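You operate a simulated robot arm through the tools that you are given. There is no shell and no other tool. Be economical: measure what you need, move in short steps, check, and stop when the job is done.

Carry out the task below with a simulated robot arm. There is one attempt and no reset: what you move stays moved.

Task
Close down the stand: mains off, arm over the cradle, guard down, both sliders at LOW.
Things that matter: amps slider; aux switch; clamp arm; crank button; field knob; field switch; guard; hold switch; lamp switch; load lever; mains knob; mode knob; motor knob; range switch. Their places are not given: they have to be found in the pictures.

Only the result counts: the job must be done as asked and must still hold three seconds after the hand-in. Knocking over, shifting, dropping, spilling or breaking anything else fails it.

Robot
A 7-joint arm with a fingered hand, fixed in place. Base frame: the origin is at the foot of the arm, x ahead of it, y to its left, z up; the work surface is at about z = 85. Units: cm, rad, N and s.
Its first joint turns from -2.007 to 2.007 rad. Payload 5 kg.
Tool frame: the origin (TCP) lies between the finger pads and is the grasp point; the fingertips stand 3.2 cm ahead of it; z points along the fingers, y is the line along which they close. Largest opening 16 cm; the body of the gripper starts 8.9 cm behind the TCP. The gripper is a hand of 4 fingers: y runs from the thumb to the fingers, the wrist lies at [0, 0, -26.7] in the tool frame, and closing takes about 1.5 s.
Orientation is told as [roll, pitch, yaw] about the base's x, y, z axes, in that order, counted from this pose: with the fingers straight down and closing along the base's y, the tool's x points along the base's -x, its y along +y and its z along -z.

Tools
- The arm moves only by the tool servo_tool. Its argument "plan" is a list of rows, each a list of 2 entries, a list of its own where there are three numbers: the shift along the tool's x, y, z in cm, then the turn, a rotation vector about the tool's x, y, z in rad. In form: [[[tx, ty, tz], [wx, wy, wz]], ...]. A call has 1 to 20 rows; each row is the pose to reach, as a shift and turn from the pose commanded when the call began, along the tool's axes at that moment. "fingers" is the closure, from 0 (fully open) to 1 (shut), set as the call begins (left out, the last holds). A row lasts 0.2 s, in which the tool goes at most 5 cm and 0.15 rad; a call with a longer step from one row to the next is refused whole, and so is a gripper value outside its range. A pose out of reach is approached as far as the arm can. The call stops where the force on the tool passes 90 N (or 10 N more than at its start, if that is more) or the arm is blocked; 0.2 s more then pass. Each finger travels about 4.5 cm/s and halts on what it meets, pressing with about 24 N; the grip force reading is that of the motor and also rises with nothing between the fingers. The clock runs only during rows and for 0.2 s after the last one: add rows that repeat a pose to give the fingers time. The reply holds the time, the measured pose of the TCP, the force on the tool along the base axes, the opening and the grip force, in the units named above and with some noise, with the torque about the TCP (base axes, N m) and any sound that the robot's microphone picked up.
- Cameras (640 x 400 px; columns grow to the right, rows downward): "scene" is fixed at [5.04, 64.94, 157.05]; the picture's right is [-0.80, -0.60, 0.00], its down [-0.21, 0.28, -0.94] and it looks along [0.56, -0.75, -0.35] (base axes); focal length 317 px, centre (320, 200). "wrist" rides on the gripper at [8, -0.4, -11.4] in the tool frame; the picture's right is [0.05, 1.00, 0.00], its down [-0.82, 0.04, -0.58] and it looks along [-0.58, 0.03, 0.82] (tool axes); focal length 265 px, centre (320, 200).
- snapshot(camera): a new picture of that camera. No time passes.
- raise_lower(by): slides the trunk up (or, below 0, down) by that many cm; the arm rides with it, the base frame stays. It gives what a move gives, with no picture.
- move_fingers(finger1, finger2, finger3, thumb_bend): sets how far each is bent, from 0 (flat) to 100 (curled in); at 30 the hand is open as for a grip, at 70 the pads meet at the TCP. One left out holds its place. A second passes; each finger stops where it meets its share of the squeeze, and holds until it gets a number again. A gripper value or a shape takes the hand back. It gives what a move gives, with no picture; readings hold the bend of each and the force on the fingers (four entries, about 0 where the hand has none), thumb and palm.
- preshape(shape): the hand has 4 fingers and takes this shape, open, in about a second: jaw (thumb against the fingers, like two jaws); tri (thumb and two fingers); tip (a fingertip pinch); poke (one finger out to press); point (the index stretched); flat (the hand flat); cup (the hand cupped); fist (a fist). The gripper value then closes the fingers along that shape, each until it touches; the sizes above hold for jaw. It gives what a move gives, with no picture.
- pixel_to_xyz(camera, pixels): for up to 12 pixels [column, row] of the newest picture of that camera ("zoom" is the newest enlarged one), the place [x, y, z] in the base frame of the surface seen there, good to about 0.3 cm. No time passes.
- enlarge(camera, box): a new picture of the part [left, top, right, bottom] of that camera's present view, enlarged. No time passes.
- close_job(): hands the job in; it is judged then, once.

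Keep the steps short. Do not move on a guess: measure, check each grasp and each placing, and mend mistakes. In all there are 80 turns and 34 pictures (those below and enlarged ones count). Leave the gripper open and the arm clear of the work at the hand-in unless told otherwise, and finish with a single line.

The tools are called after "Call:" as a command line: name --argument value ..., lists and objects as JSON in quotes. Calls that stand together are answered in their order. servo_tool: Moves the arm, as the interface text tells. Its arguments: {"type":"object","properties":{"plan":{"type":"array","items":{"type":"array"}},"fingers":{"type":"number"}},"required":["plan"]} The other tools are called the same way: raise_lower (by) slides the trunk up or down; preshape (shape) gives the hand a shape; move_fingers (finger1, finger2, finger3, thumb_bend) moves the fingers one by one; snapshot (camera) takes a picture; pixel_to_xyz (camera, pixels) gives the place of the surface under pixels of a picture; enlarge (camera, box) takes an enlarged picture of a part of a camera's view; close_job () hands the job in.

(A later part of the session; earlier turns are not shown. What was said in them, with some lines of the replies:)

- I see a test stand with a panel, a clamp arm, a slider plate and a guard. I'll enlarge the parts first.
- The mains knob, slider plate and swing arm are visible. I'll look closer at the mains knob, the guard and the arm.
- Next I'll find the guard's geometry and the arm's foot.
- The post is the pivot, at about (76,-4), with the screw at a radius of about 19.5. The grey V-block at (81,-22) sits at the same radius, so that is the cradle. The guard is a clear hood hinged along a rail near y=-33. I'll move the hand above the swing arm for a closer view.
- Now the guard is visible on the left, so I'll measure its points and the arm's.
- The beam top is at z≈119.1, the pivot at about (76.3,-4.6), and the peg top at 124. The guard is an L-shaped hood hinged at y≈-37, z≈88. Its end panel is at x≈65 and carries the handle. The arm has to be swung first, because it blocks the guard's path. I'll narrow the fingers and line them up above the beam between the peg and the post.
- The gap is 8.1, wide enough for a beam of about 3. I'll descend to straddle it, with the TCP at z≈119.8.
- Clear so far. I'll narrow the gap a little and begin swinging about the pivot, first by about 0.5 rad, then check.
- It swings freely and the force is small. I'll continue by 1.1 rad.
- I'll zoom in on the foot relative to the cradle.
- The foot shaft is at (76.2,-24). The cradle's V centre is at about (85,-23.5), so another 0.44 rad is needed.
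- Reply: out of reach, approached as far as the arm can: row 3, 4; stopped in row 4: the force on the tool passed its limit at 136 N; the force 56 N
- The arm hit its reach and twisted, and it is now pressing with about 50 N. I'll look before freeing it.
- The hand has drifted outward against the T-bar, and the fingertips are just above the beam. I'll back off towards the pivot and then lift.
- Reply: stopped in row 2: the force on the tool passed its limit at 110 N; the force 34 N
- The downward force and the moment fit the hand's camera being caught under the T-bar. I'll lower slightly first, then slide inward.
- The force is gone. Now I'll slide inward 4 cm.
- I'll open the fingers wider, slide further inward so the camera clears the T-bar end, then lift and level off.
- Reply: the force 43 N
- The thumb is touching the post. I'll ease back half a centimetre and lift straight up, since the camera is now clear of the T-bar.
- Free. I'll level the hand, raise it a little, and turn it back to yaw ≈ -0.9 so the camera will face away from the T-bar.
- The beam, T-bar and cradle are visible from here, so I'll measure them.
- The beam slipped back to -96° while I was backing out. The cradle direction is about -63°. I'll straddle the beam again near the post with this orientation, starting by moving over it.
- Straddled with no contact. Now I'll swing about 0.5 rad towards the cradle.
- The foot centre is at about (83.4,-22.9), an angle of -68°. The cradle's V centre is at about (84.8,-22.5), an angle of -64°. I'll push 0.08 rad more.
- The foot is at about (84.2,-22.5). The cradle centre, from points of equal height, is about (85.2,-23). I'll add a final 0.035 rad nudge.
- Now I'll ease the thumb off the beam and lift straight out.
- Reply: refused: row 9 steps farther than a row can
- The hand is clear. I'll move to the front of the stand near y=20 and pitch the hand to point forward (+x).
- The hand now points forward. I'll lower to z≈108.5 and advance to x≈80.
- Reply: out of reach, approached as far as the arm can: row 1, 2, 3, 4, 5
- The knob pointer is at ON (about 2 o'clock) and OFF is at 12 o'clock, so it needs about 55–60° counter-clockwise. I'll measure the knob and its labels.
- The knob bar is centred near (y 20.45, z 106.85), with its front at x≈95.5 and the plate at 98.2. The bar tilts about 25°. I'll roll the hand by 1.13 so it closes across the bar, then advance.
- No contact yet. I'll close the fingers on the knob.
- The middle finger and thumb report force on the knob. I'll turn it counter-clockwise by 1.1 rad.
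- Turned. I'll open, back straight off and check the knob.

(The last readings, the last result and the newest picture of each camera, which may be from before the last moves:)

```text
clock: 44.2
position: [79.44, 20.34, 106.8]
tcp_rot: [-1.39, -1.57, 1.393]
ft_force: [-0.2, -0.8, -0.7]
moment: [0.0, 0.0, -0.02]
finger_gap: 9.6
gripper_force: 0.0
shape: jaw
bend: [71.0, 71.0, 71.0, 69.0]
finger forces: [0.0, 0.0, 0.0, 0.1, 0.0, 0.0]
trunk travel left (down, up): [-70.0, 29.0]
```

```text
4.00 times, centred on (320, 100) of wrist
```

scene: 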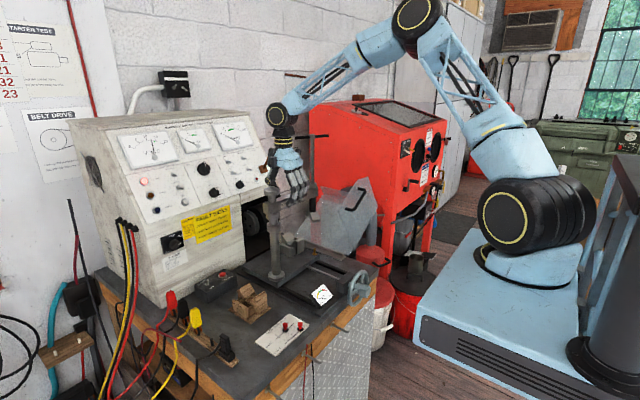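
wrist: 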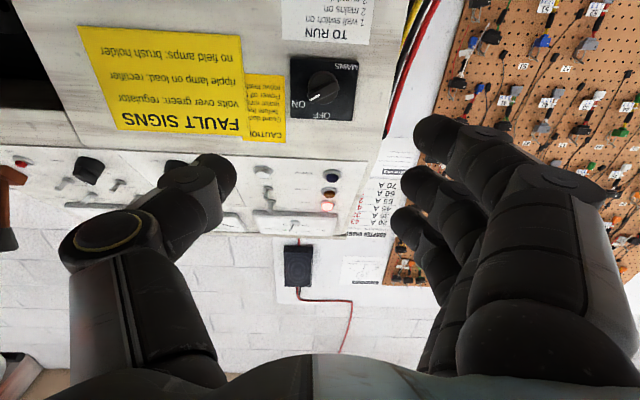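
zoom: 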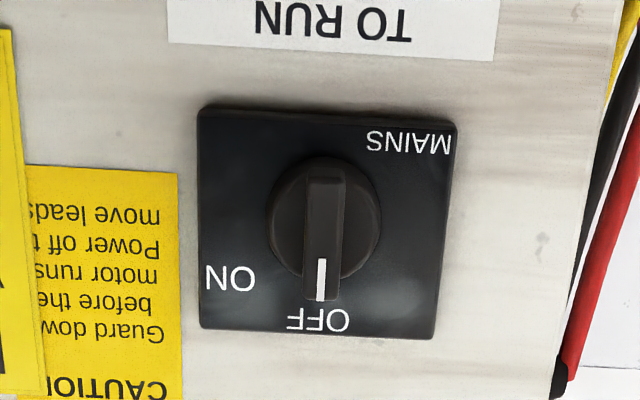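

Mains is OFF. Next is the guard handle, which I estimate at about (62, -36.3, 114) with the bar tilted 34°. I'll move there with the hand still pointing forward and keep a standoff.

Call:
servo_tool --plan '[[[-1, 0, -4], [0, 0, 0]], [[-2, 0, -8], [0, 0, 0]], [[-4, 0, -12], [0, 0, 0]], [[-6, 0, -16], [0, 0, 0]], [[-7.2, -2, -20], [0, 0, 0]], [[-7.2, -6.5, -21.4], [0, 0, 0]], [[-7.2, -11, -21.4], [0, 0, 0]], [[-7.2, -15.5, -21.4], [0, 0, 0]], [[-7.2, -20, -21.4], [0, 0, 0]], [[-7.2, -24.5, -21.4], [0, 0, 0]], [[-7.2, -29, -21.4], [0, 0, 0]], [[-7.2, -33.5, -22], [0, 0, 0]], [[-7.2, -38, -24], [0, 0, 0]], [[-7.2, -42, -26.5], [0, 0, 0]], [[-7.2, -46, -29.4], [0, 0, 0]], [[-7.2, -50, -30.4], [0, 0, 0]], [[-7.2, -54, -30.4], [0, 0, 0]], [[-7.2, -56.5, -30.4], [0, 0, 0]], [[-7.2, -56.5, -30.4], [0, 0, 0]]]'

Call:
servo_tool --plan '[[[0, 0, 0], [0, 0, 0.14]], [[0, 0, 0], [0, 0, 0.28]], [[0, 0, 0], [0, 0, 0.42]], [[0, 0, 0], [0, 0, 0.56]], [[0, 0, 0], [0, 0, 0.7]], [[0, 0, 0], [0, 0, 0.84]], [[0, 0, 0], [0, 0, 0.98]], [[0, 0, 0], [0, 0, 0.98]]]'

Call:
snapshot --camera "wrist"

```text
clock: 48.2
position: [60.13, -33.38, 109.21]
tcp_rot: [-1.459, -1.547, 1.412]
ft_force: [-0.2, 0.7, 0.5]
moment: [0.0, 0.05, -0.11]
finger_gap: 9.6
gripper_force: 0.0
shape: jaw
bend: [71.0, 71.0, 71.0, 69.0]
finger forces: [0.0, 0.0, 0.0, 0.0, 0.0, 0.0]
out of reach, approached as far as the arm can: row 6, 7, 8, 9, 10, 11, 12, 13, 14, 15, 16, 17, 18, 19
trunk travel left (down, up): [-70.0, 29.0]
```

```text
clock: 50.0
position: [64.47, -20.13, 101.55]
tcp_rot: [1.654, -0.716, -1.807]
ft_force: [0.7, -0.4, 0.5]
moment: [0.04, 0.0, -0.01]
finger_gap: 9.15
gripper_force: 0.0
shape: jaw
bend: [70.0, 69.0, 53.0, 67.0]
finger forces: [0.0, 0.0, 0.1, 0.1, 0.0, 0.1]
out of reach, approached as far as the arm can: row 1, 2, 3, 4, 5, 6, 7, 8
trunk travel left (down, up): [-70.0, 29.0]
```

```text
5 pictures are left
```

wrist: 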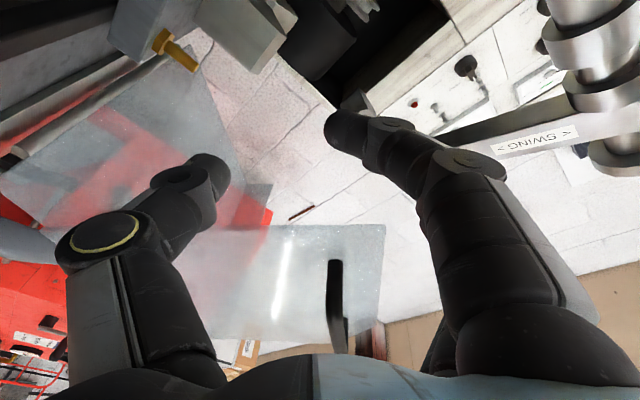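

The arm couldn't reach that pose and drifted to (64.5,-20,101.5). I'll measure where the guard and handle are now, before moving.

Call:
pixel_to_xyz --camera "wrist" --pixels '[[335, 270], [340, 330], [345, 345], [375, 230], [300, 240], [200, 235], [350, 300], [290, 290], [200, 100], [190, 180], [80, 150], [540, 135]]'

Call:
snapshot --camera "scene"

```text
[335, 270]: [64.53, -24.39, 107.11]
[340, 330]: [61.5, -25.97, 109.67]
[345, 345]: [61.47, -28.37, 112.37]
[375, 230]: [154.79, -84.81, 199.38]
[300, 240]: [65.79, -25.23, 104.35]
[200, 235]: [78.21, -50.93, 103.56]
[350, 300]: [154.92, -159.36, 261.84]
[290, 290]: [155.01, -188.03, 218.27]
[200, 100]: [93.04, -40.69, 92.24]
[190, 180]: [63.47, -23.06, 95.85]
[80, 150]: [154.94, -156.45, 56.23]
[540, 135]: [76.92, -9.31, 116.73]
```

```text
4 pictures are left
```

scene: 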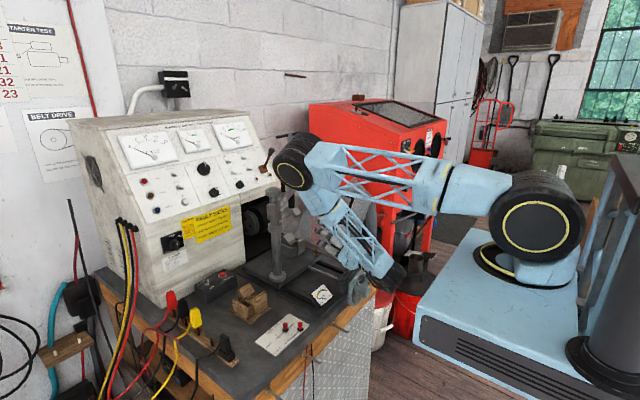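

The guard has swung about 21° towards closed, nudged by the hand, and the swing arm is still in place. I'll check where the robot's links are.

Call:
pixel_to_xyz --camera "scene" --pixels '[[293, 163], [340, 210], [365, 240], [392, 275], [320, 235], [313, 220], [330, 245], [360, 290], [300, 200], [285, 133], [345, 258], [372, 215]]'

Call:
enlarge --camera "scene" --box '[260, 150, 420, 310]'

```text
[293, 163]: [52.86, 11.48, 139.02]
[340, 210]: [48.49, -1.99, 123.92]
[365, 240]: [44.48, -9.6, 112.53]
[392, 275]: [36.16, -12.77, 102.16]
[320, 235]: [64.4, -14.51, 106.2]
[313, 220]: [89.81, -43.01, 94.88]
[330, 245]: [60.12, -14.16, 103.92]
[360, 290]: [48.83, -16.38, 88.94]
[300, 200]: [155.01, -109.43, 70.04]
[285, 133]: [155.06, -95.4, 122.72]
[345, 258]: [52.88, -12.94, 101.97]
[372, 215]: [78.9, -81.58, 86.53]
```

```text
2.50 times, centred on (340, 230) of scene
```

zoom: 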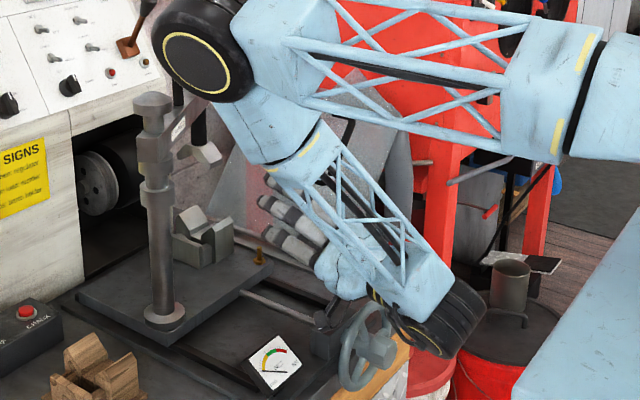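

The arm is folded too close to its base, so the forward-pointing pose won't work there. I'll test with a small +y shift (4 cm, away from the guard) to see how the arm follows before retreating.

Call:
servo_tool --plan '[[[3.3, 2.2, 0], [0, 0, 0]], [[3.3, 2.2, 0], [0, 0, 0]]]'

```text
clock: 50.6
position: [65.31, -16.24, 100.77]
tcp_rot: [1.655, -0.717, -1.811]
ft_force: [-0.4, 0.1, 0.0]
moment: [0.04, -0.01, 0.02]
finger_gap: 1.81
gripper_force: 23.9
shape: jaw
bend: [68.0, 75.0, 75.0, 74.0]
finger forces: [0.0, 0.1, 0.0, 0.0, 0.0, 0.0]
trunk travel left (down, up): [-70.0, 29.0]
```

Good: commands are now relative to the measured pose, and there's no force. I'll move away to +y and slightly back, unrolling the wrist.

Call:
servo_tool --plan '[[[1.4, 1.5, -1.2], [0, 0, 0]], [[2.8, 3, -2.5], [0, 0, 0]], [[4.2, 4.5, -3.8], [0, 0, 0]], [[5.5, 6.1, -5], [0, 0, 0]], [[5.5, 6.1, -5], [0, 0, -0.14]], [[5.5, 6.1, -5], [0, 0, -0.28]], [[5.5, 6.1, -5], [0, 0, -0.42]], [[5.5, 6.1, -5], [0, 0, -0.56]], [[5.5, 6.1, -5], [0, 0, -0.7]], [[5.5, 6.1, -5], [0, 0, -0.84]], [[5.5, 6.1, -5], [0, 0, -0.9]], [[5.5, 6.1, -5], [0, 0, -0.9]]]' --fingers 0.4

```text
clock: 53.2
position: [62.03, -6.96, 101.06]
tcp_rot: [-2.469, -1.49, 2.285]
ft_force: [0.5, 0.3, -0.5]
moment: [0.01, -0.01, -0.02]
finger_gap: 1.8
gripper_force: 23.6
shape: jaw
bend: [68.0, 75.0, 75.0, 74.0]
finger forces: [0.0, 0.1, 0.1, 0.1, 0.1, 0.1]
trunk travel left (down, up): [-70.0, 29.0]
```

Clear. I'll raise and pitch the hand back to point straight down.

Call:
servo_tool --plan '[[[-3, 0, 0], [0, 0, 0]], [[-6, 0, 0], [0, 0.08, 0]], [[-9, 0, 0], [0, 0.2, 0]], [[-12, 0, 0], [0, 0.34, 0]], [[-15, 0, 0], [0, 0.48, 0]], [[-18, 0, 0], [0, 0.62, 0]], [[-21, 0, 0], [0, 0.76, 0]], [[-24, 0, 0], [0, 0.9, 0]], [[-27, 0, 0], [0, 1.04, 0]], [[-30, 0, 0], [0, 1.18, 0]], [[-33, 0, 0], [0, 1.32, 0]], [[-36, 0, 0], [0, 1.46, 0]], [[-38, 0, 0], [0, 1.49, 0]], [[-38, 0, 0], [0, 1.49, 0]]]'

Call:
preshape --shape "jaw"

```text
clock: 56.4
position: [60.12, -9.59, 139.87]
tcp_rot: [-0.238, -0.156, -0.063]
ft_force: [0.7, 0.1, -1.3]
moment: [0.06, 0.05, 0.01]
finger_gap: 1.78
gripper_force: 24.0
shape: jaw
bend: [68.0, 75.0, 75.0, 74.0]
finger forces: [0.1, 0.0, 0.1, 0.1, 0.0, 0.0]
out of reach, approached as far as the arm can: row 4, 5, 6, 7, 9, 10
trunk travel left (down, up): [-70.0, 29.0]
stopped in row 14: the arm was blocked; the commanded pose is now the measured one
```

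```text
clock: 57.3
position: [59.98, -9.44, 139.88]
tcp_rot: [-0.239, -0.159, -0.061]
ft_force: [0.2, -0.7, 0.6]
moment: [0.0, 0.01, 0.0]
finger_gap: 16.0
gripper_force: 0.0
shape: jaw
bend: [30.0, 30.0, 30.0, 30.0]
finger forces: [0.1, 0.1, 0.0, 0.0, 0.0, 0.0]
trunk travel left (down, up): [-70.0, 29.0]
```

The hand is nearly upright and open again. I'll level it and raise a little.

Call:
servo_tool --plan '[[[0, 0, -1], [-0.08, 0.05, -0.02]], [[-1, 0, -2], [-0.16, 0.1, -0.04]], [[-2, 0, -3], [-0.238, 0.157, -0.06]], [[-2, 0, -4], [-0.238, 0.157, -0.06]], [[-2, 0, -5], [-0.238, 0.157, -0.06]], [[-2, 0, -5], [-0.238, 0.157, -0.06]]]'

```text
clock: 58.7
position: [61.32, -8.14, 145.06]
tcp_rot: [-0.003, 0.005, -0.021]
ft_force: [-0.3, 0.4, 0.4]
moment: [-0.02, 0.03, 0.0]
finger_gap: 16.01
gripper_force: 0.0
shape: jaw
bend: [30.0, 30.0, 30.0, 30.0]
finger forces: [0.0, 0.0, 0.0, 0.0, 0.0, 0.0]
trunk travel left (down, up): [-70.0, 29.0]
```

I'll take a wrist picture to see the guard, the sliders and the clamp arm together.

Call:
snapshot --camera "wrist"

```text
2 pictures are left
```

wrist: 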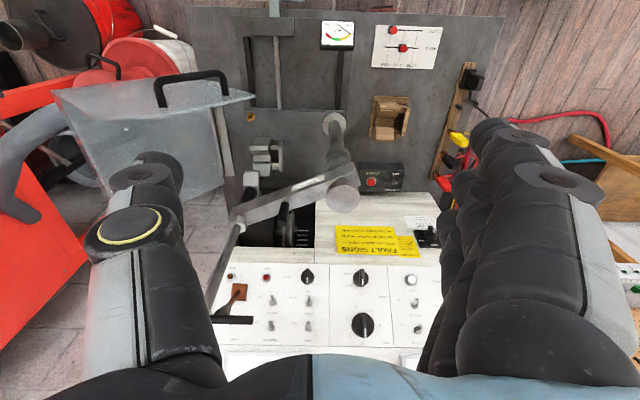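

The clamp arm looks changed, so I'll measure it, the guard handle and the sliders.

Call:
pixel_to_xyz --camera "wrist" --pixels '[[343, 193], [300, 190], [260, 208], [240, 222], [235, 320], [262, 150], [262, 166], [160, 90], [225, 85], [190, 75], [403, 48], [393, 30]]'

Call:
pixel_to_xyz --camera "wrist" --pixels '[[250, 98], [192, 100], [245, 97], [100, 120], [120, 180], [205, 165], [334, 125], [422, 48], [424, 30], [428, 48], [415, 48], [400, 105]]'

```text
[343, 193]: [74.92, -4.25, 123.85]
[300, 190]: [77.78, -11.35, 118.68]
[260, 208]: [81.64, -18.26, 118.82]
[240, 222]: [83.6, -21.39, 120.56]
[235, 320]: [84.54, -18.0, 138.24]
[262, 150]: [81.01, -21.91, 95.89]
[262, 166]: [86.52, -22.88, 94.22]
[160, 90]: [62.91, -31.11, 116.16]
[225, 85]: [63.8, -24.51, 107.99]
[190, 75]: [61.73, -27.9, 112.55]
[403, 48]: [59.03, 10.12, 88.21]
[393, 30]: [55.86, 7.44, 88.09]
```

```text
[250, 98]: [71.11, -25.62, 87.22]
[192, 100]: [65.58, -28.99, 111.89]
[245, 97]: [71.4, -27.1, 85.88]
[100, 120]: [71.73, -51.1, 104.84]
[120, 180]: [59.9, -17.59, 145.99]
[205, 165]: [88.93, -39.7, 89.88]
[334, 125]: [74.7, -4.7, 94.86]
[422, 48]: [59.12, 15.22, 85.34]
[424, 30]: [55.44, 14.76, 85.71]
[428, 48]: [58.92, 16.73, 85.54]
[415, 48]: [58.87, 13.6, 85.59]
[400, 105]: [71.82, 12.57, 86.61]
```

The clamp arm is still over the cradle. The guard stays where it was left, with its handle bar from (y -31, z 116) to (y -24.5, z 108) at x≈62. I'll make a fist pointing down and go behind the handle, on its -y side.

Call:
servo_tool --plan '[[[0.4, -4.5, 0], [0, 0, 0]], [[0.8, -9, 0], [0, 0, 0]], [[1.2, -13.5, 0], [0, 0, 0]], [[1.7, -18, 0], [0, 0, 0]], [[1.7, -22.5, 0], [0, 0, 0]], [[1.7, -27, 0], [0, 0, 0]], [[1.7, -31, 0], [0, 0, 0]], [[1.7, -31, 5], [0, 0, 0]], [[1.7, -31, 10], [0, 0, 0]], [[1.7, -31, 15], [0, 0, 0]], [[1.7, -31, 20], [0, 0, 0]], [[1.7, -31, 24], [0, 0, 0]], [[1.7, -31, 28], [0, 0, 0]], [[1.7, -31, 32], [0, 0, 0]], [[1.7, -31, 32], [0, 0, 0]]]' --fingers 1

```text
clock: 61.9
position: [59.07, -39.17, 113.22]
tcp_rot: [-0.002, 0.004, -0.02]
ft_force: [0.5, -0.1, -0.2]
moment: [0.0, -0.01, 0.02]
finger_gap: 0.0
gripper_force: 23.9
shape: jaw
bend: [68.0, 63.0, 68.0, 66.0]
finger forces: [0.1, 0.1, 0.0, 0.1, 0.1, 0.0]
trunk travel left (down, up): [-70.0, 29.0]
```

In place. I'll shift 1.1 cm towards the panel and push +y, following the arc.

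Call:
servo_tool --plan '[[[-1.1, 1, 0], [0, 0, 0]], [[-1.1, 2.5, 0], [0, 0, 0]], [[-1.1, 4, 0], [0, 0, 0]], [[-1.1, 5.5, 0], [0, 0, 0]], [[-1.1, 7, 0], [0, 0, 0]], [[-1.1, 8.5, 0.7], [0, 0, 0]], [[-1.1, 10, 1.5], [0, 0, 0]], [[-1.1, 11.5, 2.5], [0, 0, 0]], [[-1.1, 13, 3.5], [0, 0, 0]], [[-1.1, 13, 3.5], [0, 0, 0]]]'

```text
clock: 64.1
position: [60.19, -26.5, 109.61]
tcp_rot: [-0.004, 0.006, -0.022]
ft_force: [0.3, -0.6, -0.9]
moment: [0.04, 0.01, -0.01]
finger_gap: 0.0
gripper_force: 23.6
shape: jaw
bend: [68.0, 63.0, 68.0, 66.0]
finger forces: [0.1, 0.0, 0.1, 0.0, 0.1, 0.1]
trunk travel left (down, up): [-70.0, 29.0]
```

There's little resistance. I'll continue along the arc towards the closed position.

Call:
servo_tool --plan '[[[0, 1.5, 0.9], [0, 0, 0]], [[0, 3, 1.9], [0, 0, 0]], [[0, 4.5, 3.2], [0, 0, 0]], [[0, 6, 4.6], [0, 0, 0]], [[0, 7.3, 6.2], [0, 0, 0]], [[0, 8.5, 8], [0, 0, 0]], [[0, 9.5, 9.5], [0, 0, 0]], [[0, 9.5, 9.5], [0, 0, 0]]]'

```text
clock: 65.8
position: [60.18, -18.81, 100.41]
tcp_rot: [-0.017, -0.004, -0.039]
ft_force: [-15.9, -65.9, 17.2]
moment: [4.28, -1.25, -1.3]
finger_gap: 0.02
gripper_force: 24.3
shape: jaw
bend: [68.0, 63.0, 67.0, 66.0]
finger forces: [0.0, 7.1, 63.1, 0.1, 0.1, 0.0]
trunk travel left (down, up): [-70.0, 29.0]
stopped in row 8: the force on the tool passed its limit at 94 N (the readings are from after the stop); the commanded pose is now the measured one
```

The hand stopped against firm resistance, which should be the guard reaching its end stop. I'll back off and lift.

Call:
servo_tool --plan '[[[0, -1, 0], [0, 0, 0]], [[0.5, -3, 0], [0, 0, 0]], [[1, -4.5, -1], [0, 0, 0]], [[1, -5, -5], [0, 0, 0]], [[1, -5, -10], [0, 0, 0]], [[1, -5, -15], [0, 0, 0]], [[1, -5, -20], [0, 0, 0]], [[1, -5, -25], [0, 0, 0]], [[1, -5, -30], [0, 0, 0]], [[1, -5, -30], [0, 0, 0]]]'

```text
clock: 68.0
position: [59.24, -22.42, 130.52]
tcp_rot: [-0.011, -0.003, -0.031]
ft_force: [-0.3, -0.1, -0.6]
moment: [0.0, 0.02, -0.01]
finger_gap: 0.0
gripper_force: 23.8
shape: jaw
bend: [68.0, 63.0, 68.0, 67.0]
finger forces: [0.1, 0.0, 0.1, 0.0, 0.0, 0.0]
trunk travel left (down, up): [-70.0, 29.0]
```

Now the sliders: VOLTS at (55.9,7.7) and AMPS at (59.0,10.4), with LOW at y≈14.2. The fist is wide enough to push both. I'll go to y=3.4 at x≈57.4 and lower.

Call:
servo_tool --plan '[[[0.5, 4.5, 0], [0, 0, 0]], [[1, 9, 0], [0, 0, 0]], [[1.5, 13.5, 0], [0, 0, 0]], [[1.9, 18, 0], [0, 0, 0]], [[1.9, 22.5, 0], [0, 0, 0]], [[1.9, 25.8, 0], [0, 0, 0.0]], [[1.9, 25.8, 5], [0, 0, 0]], [[1.9, 25.8, 10], [0, 0, 0]], [[1.9, 25.8, 15], [0, 0, 0]], [[1.9, 25.8, 20], [0, 0, 0]], [[1.9, 25.8, 25], [0, 0, 0]], [[1.9, 25.8, 30], [0, 0, 0]], [[1.9, 25.8, 35], [0, 0, 0]], [[1.9, 25.8, 38], [0, 0, 0]], [[1.9, 25.8, 38], [0, 0, 0]]]'

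```text
clock: 71.2
position: [58.21, 3.15, 92.13]
tcp_rot: [-0.012, 0.001, -0.03]
ft_force: [0.4, -0.5, -0.1]
moment: [-0.01, 0.03, 0.0]
finger_gap: 0.0
gripper_force: 23.8
shape: jaw
bend: [68.0, 63.0, 68.0, 67.0]
finger forces: [0.1, 0.0, 0.1, 0.1, 0.0, 0.0]
trunk travel left (down, up): [-70.0, 29.0]
```

I'll correct x and lower to z≈89.8 slowly.

Call:
servo_tool --plan '[[[0.7, 0, 0.5], [0, 0, 0]], [[0.7, 0, 1.0], [0, 0, 0]], [[0.7, 0, 1.5], [0, 0, 0]], [[0.7, 0, 2.0], [0, 0, 0]], [[0.7, 0, 2.3], [0, 0, 0]], [[0.7, 0, 2.3], [0, 0, 0]]]'

```text
clock: 72.5
position: [57.37, 3.31, 89.94]
tcp_rot: [-0.013, -0.004, -0.029]
ft_force: [-9.1, 11.2, 23.0]
moment: [-1.23, -0.26, -0.34]
finger_gap: 0.0
gripper_force: 24.4
shape: jaw
bend: [68.0, 63.0, 68.0, 67.0]
finger forces: [0.1, 0.1, 0.0, 0.0, 25.9, 0.1]
trunk travel left (down, up): [-70.0, 29.0]
```

The thumb is touching the surface. I'll raise 0.7 cm.

Call:
servo_tool --plan '[[[0, 0, -0.4], [0, 0, 0]], [[0, 0, -0.7], [0, 0, 0]], [[0, 0, -0.7], [0, 0, 0]]]'

```text
clock: 73.3
position: [57.54, 3.01, 90.57]
tcp_rot: [-0.011, -0.002, -0.028]
ft_force: [0.9, 0.6, 0.0]
moment: [-0.01, 0.01, 0.0]
finger_gap: 0.0
gripper_force: 24.2
shape: jaw
bend: [68.0, 63.0, 68.0, 67.0]
finger forces: [0.0, 0.1, 0.0, 0.1, 0.0, 0.0]
trunk travel left (down, up): [-70.0, 29.0]
```

No contact now. I'll push +y in small steps to y≈10.5.

Call:
servo_tool --plan '[[[0, 1, 0], [0, 0, 0]], [[0, 2, 0], [0, 0, 0]], [[0, 3, 0], [0, 0, 0]], [[0, 4, 0], [0, 0, 0]], [[0, 5, 0], [0, 0, 0]], [[0, 6, 0], [0, 0, 0]], [[0, 7, 0], [0, 0, 0]], [[0, 7.5, 0], [0, 0, 0]], [[0, 7.5, 0], [0, 0, 0]]]'

```text
clock: 75.3
position: [57.74, 10.62, 90.42]
tcp_rot: [-0.011, -0.001, -0.03]
ft_force: [-6.0, -5.5, 6.7]
moment: [-0.12, 0.26, 0.06]
finger_gap: 0.03
gripper_force: 24.3
shape: jaw
bend: [71.0, 63.0, 68.0, 67.0]
finger forces: [4.9, 0.1, 0.0, 0.0, 0.1, 0.1]
trunk travel left (down, up): [-70.0, 29.0]
```

Finger 1 is pushing a slider at about 5 N. I'll continue gently to y≈12.2.

Call:
servo_tool --plan '[[[0, 0.4, 0], [0, 0, 0]], [[0, 0.8, 0], [0, 0, 0]], [[0, 1.2, 0], [0, 0, 0]], [[0, 1.6, 0], [0, 0, 0]], [[0, 1.6, 0], [0, 0, 0]]]'

```text
clock: 76.5
position: [57.57, 11.94, 90.53]
tcp_rot: [-0.013, -0.001, -0.029]
ft_force: [-25.6, -30.2, 14.7]
moment: [-0.57, 0.58, 0.33]
finger_gap: 0.0
gripper_force: 24.3
shape: jaw
bend: [70.0, 62.0, 68.0, 67.0]
finger forces: [3.1, 83.1, 0.0, 0.0, 0.0, 0.0]
trunk travel left (down, up): [-70.0, 29.0]
```

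Strong resistance now: a slider has reached its stop. I'll back off, lift and check with a picture.

Call:
servo_tool --plan '[[[0, -1, 0], [0, 0, 0]], [[0, -3, 0], [0, 0, 0]], [[0, -4, -3], [0, 0, 0]], [[0, -4, -8], [0, 0, 0]], [[0, -5, -13], [0, 0, 0]], [[0, -6, -18], [0, 0, 0]], [[0, -8, -23], [0, 0, 0]], [[0, -10, -28], [0, 0, 0]], [[-1, -13, -33], [0, 0, 0]], [[-2, -16, -37], [0, 0, 0]], [[-3, -19, -41], [0, 0, 0]], [[-3.5, -20, -45], [0, 0, 0]], [[-3.5, -20, -50], [0, 0, 0]], [[-3.5, -20, -54], [0, 0, 0]], [[-3.5, -20, -54], [0, 0, 0]]]' --fingers 0

Call:
snapshot --camera "wrist"

```text
refused: row 5 steps farther than a row can; nothing moved
```

```text
1 pictures are left
```

wrist: 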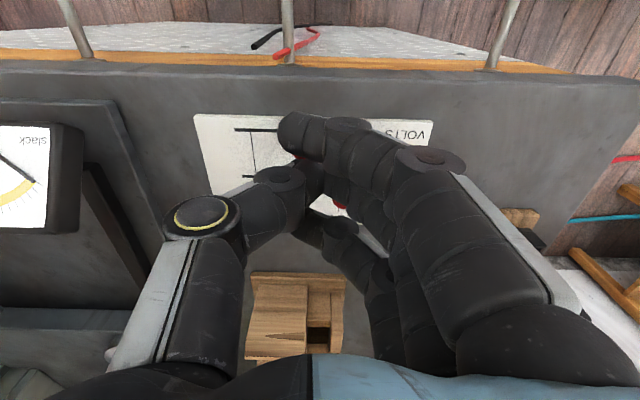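

That was my mistake; only one picture is left. I can still measure the red knobs in this one.

Call:
pixel_to_xyz --camera "wrist" --pixels '[[297, 157], [295, 155], [340, 204], [338, 205], [237, 130], [245, 178], [420, 132], [330, 205], [300, 158], [318, 208], [345, 206], [280, 130]]'

```text
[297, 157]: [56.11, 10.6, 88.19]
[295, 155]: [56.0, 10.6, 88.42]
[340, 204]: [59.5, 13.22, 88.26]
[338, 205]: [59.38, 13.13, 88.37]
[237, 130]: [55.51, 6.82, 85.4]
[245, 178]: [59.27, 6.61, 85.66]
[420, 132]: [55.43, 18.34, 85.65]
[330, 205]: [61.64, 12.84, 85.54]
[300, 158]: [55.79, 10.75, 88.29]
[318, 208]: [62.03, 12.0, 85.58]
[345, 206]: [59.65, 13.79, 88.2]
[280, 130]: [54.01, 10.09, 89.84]
```

VOLTS is only at y≈10.65 and sits beside the thumb under the index. AMPS is at about 13.7 and was firmly pushed by the middle finger, so it's at its stop. I'll lift straight up so VOLTS isn't dragged back, then re-approach with the middle finger in line with VOLTS (x≈55.5), which misses AMPS.

Call:
servo_tool --plan '[[[0, -0.3, 0], [0, 0, 0]], [[0, -0.3, -2], [0, 0, 0]], [[0, -0.3, -5], [0, 0, 0]], [[1.5, -4, -5], [0, 0, 0]], [[2.2, -8, -5], [0, 0, 0]], [[2.2, -8, -5], [0, 0, 0]]]'

```text
clock: 78.0
position: [55.23, 4.61, 95.49]
tcp_rot: [-0.012, -0.001, -0.028]
ft_force: [0.7, 0.6, -0.3]
moment: [-0.02, 0.02, 0.01]
finger_gap: 0.02
gripper_force: 24.3
shape: jaw
bend: [68.0, 62.0, 68.0, 67.0]
finger forces: [0.0, 0.0, 0.0, 0.1, 0.0, 0.1]
trunk travel left (down, up): [-70.0, 29.0]
```

Now I'll lower to z≈90.4 and push +y gently.

Call:
servo_tool --plan '[[[-0.3, -0.5, 2], [0, 0, 0]], [[-0.3, -0.5, 4], [0, 0, 0]], [[-0.3, -0.5, 5.05], [0, 0, 0]], [[-0.3, -0.5, 5.05], [0, 0, 0]], [[-0.3, 1, 5.05], [0, 0, 0]], [[-0.3, 2.5, 5.05], [0, 0, 0]], [[-0.3, 3.5, 5.05], [0, 0, 0]], [[-0.3, 4.5, 5.05], [0, 0, 0]], [[-0.3, 5.2, 5.05], [0, 0, 0]], [[-0.3, 5.2, 5.05], [0, 0, 0]]]'

```text
clock: 80.2
position: [55.72, 9.67, 90.4]
tcp_rot: [-0.012, -0.001, -0.029]
ft_force: [-0.1, 0.9, 0.4]
moment: [-0.01, 0.03, 0.02]
finger_gap: 0.03
gripper_force: 24.2
shape: jaw
bend: [68.0, 62.0, 68.0, 67.0]
finger forces: [0.0, 0.0, 0.0, 0.1, 0.0, 0.0]
trunk travel left (down, up): [-70.0, 29.0]
```

Call:
servo_tool --plan '[[[0, 0.5, 0], [0, 0, 0]], [[0, 1.0, 0], [0, 0, 0]], [[0, 1.4, 0], [0, 0, 0]], [[0, 1.8, 0], [0, 0, 0]], [[0, 2.2, 0], [0, 0, 0]], [[0, 2.2, 0], [0, 0, 0]]]'

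```text
clock: 81.5
position: [55.93, 11.19, 90.3]
tcp_rot: [-0.012, -0.001, -0.032]
ft_force: [3.7, -46.9, 26.5]
moment: [-0.65, -0.08, -0.04]
finger_gap: 0.03
gripper_force: 24.0
shape: jaw
bend: [68.0, 61.0, 68.0, 67.0]
finger forces: [0.0, 101.5, 0.1, 0.0, 0.1, 0.0]
trunk travel left (down, up): [-70.0, 29.0]
```

The middle finger is pressing VOLTS against a firm stop. I'll lift straight up, move to the viewing pose and open the hand.

Call:
servo_tool --plan '[[[0, -0.9, 0], [0, 0, 0]], [[0, -0.9, -2], [0, 0, 0]], [[0, -0.9, -6], [0, 0, 0]], [[0, -1, -10], [0, 0, 0]], [[0, -1, -14], [0, 0, 0]], [[0, -1, -18], [0, 0, 0]], [[0, -1, -22], [0, 0, 0]], [[0, -1, -26], [0, 0, 0]], [[0, -1, -30], [0, 0, 0]], [[0, -1, -34], [0, 0, 0]], [[0, -3, -38], [0, 0, 0]], [[0, -6, -41], [0, 0, 0]], [[0, -9, -44], [0, 0, 0]], [[-1, -12, -47], [0, 0, 0]], [[-2, -15, -50], [0, 0, 0]], [[-2, -18, -52], [0, 0, 0]], [[-2, -18, -53], [0, 0, 0]]]'

Call:
preshape --shape "jaw"

```text
clock: 85.2
position: [57.12, -5.49, 143.62]
tcp_rot: [-0.012, 0.0, -0.029]
ft_force: [0.0, 0.0, 0.0]
moment: [-0.01, 0.0, 0.02]
finger_gap: 0.0
gripper_force: 23.6
shape: jaw
bend: [68.0, 62.0, 68.0, 67.0]
finger forces: [0.1, 0.0, 0.0, 0.1, 0.0, 0.0]
trunk travel left (down, up): [-70.0, 29.0]
```

```text
clock: 86.0
position: [57.25, -5.44, 143.56]
tcp_rot: [-0.014, -0.002, -0.029]
ft_force: [0.2, 1.1, 0.7]
moment: [0.03, 0.04, -0.01]
finger_gap: 15.99
gripper_force: 0.0
shape: jaw
bend: [30.0, 30.0, 30.0, 30.0]
finger forces: [0.0, 0.1, 0.0, 0.0, 0.0, 0.0]
trunk travel left (down, up): [-70.0, 29.0]
```

The hand is open and clear. I'll use the last picture to check everything.

Call:
snapshot --camera "wrist"

```text
0 pictures are left
```

wrist: 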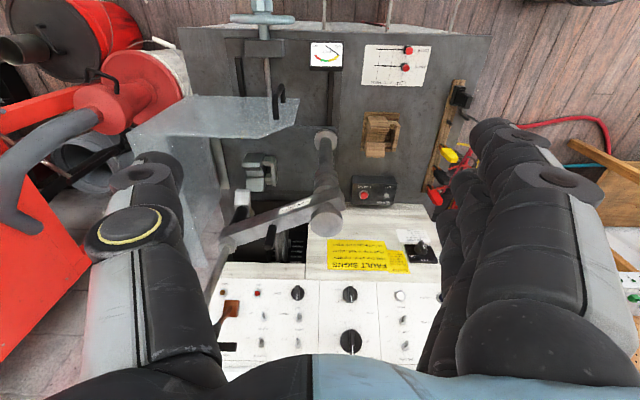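

Call:
pixel_to_xyz --camera "wrist" --pixels '[[405, 67], [407, 68], [403, 66], [408, 50], [411, 51], [405, 49], [278, 100], [281, 90], [290, 115], [200, 110], [225, 240], [262, 215]]'

Call:
pixel_to_xyz --camera "wrist" --pixels '[[397, 67], [415, 67], [418, 67], [420, 50], [422, 50], [375, 50], [378, 67], [272, 128], [297, 118], [240, 230], [265, 160], [265, 178]]'

```text
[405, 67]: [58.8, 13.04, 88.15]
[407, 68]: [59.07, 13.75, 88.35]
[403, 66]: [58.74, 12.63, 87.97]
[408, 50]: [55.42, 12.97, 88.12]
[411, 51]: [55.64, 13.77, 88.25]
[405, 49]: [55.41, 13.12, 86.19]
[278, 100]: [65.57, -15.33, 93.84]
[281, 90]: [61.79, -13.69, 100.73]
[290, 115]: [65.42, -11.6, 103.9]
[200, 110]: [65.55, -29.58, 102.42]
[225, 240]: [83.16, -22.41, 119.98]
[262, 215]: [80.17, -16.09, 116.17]
```

```text
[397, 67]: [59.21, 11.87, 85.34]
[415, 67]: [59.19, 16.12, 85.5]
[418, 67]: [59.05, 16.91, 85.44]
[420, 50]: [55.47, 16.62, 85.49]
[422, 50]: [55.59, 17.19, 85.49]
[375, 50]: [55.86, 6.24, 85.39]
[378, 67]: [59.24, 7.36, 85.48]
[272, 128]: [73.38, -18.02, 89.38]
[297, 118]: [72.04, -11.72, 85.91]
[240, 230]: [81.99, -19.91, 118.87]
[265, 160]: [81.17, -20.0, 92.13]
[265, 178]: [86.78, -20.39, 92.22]
```

The sliders read AMPS y≈13.4 and VOLTS y≈13.4, and the clamp arm is over the cradle. I'll check the guard panel's corners to make sure it is fully down.

Call:
pixel_to_xyz --camera "wrist" --pixels '[[295, 124], [293, 118], [285, 106], [275, 101], [285, 130], [272, 135], [250, 136], [230, 136], [190, 97], [220, 134], [180, 130], [240, 120]]'

Call:
pixel_to_xyz --camera "wrist" --pixels '[[376, 60], [379, 50], [383, 67], [387, 67], [400, 67], [411, 67], [413, 67], [414, 50], [416, 50], [400, 50], [403, 71], [406, 54]]'

```text
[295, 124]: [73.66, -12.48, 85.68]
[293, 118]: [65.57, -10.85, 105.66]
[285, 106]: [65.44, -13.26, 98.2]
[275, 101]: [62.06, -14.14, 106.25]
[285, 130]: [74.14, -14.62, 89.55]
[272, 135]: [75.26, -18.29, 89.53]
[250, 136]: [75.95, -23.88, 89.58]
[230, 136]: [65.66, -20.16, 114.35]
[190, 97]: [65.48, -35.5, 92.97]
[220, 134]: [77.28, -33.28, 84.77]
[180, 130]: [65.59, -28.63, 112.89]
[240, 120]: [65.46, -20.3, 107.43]
```

```text
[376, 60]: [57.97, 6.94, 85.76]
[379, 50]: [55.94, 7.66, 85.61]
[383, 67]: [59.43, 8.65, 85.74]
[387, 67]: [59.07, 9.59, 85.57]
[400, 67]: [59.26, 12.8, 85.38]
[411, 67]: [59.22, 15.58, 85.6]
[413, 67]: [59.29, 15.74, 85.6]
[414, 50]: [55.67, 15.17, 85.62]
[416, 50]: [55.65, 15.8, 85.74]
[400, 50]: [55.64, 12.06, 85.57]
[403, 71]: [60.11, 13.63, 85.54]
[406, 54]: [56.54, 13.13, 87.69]
```

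The sliders are at LOW: both are at 13.4 with even spacing from HIGH 7.8 and GOOD 10.6, and both were pushed to their stops. I'll probe the guard's lower edge.

Call:
pixel_to_xyz --camera "wrist" --pixels '[[200, 93], [200, 95], [200, 97], [200, 99], [230, 95], [230, 97], [230, 99], [255, 95], [255, 97], [255, 99], [268, 97], [268, 100]]'

```text
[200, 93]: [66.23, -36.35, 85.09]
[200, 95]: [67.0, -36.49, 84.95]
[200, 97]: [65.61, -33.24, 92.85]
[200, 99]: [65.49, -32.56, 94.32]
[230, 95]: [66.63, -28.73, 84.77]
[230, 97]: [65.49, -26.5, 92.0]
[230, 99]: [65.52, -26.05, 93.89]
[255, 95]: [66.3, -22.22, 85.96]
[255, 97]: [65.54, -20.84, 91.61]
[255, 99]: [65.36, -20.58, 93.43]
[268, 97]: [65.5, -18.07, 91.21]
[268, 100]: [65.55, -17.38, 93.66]
```

The guard's bottom edge is level at z≈91 along its whole length, so it is fully down. I'll raise the open hand clear and hand in.

Call:
servo_tool --plan '[[[0, 0, -4], [0, 0, 0]], [[0, 0, -8], [0, 0, 0]], [[0, 0, -8], [0, 0, 0]]]'

Call:
close_job

```text
clock: 86.8
position: [57.13, -5.6, 151.54]
tcp_rot: [-0.012, -0.001, -0.03]
ft_force: [-0.1, 0.3, 0.0]
moment: [-0.02, 0.0, 0.01]
finger_gap: 16.0
gripper_force: 0.1
shape: jaw
bend: [30.0, 30.0, 30.0, 30.0]
finger forces: [0.0, 0.0, 0.0, 0.0, 0.0, 0.0]
trunk travel left (down, up): [-70.0, 29.0]
```

```text
The job is handed in.
```

I handed the job in: mains is OFF, the clamp arm is over the grey V-block cradle, the guard is down, both sliders are at LOW, and the hand is open and clear; my last pictures showed all of this, but no result came back from the hand-in.
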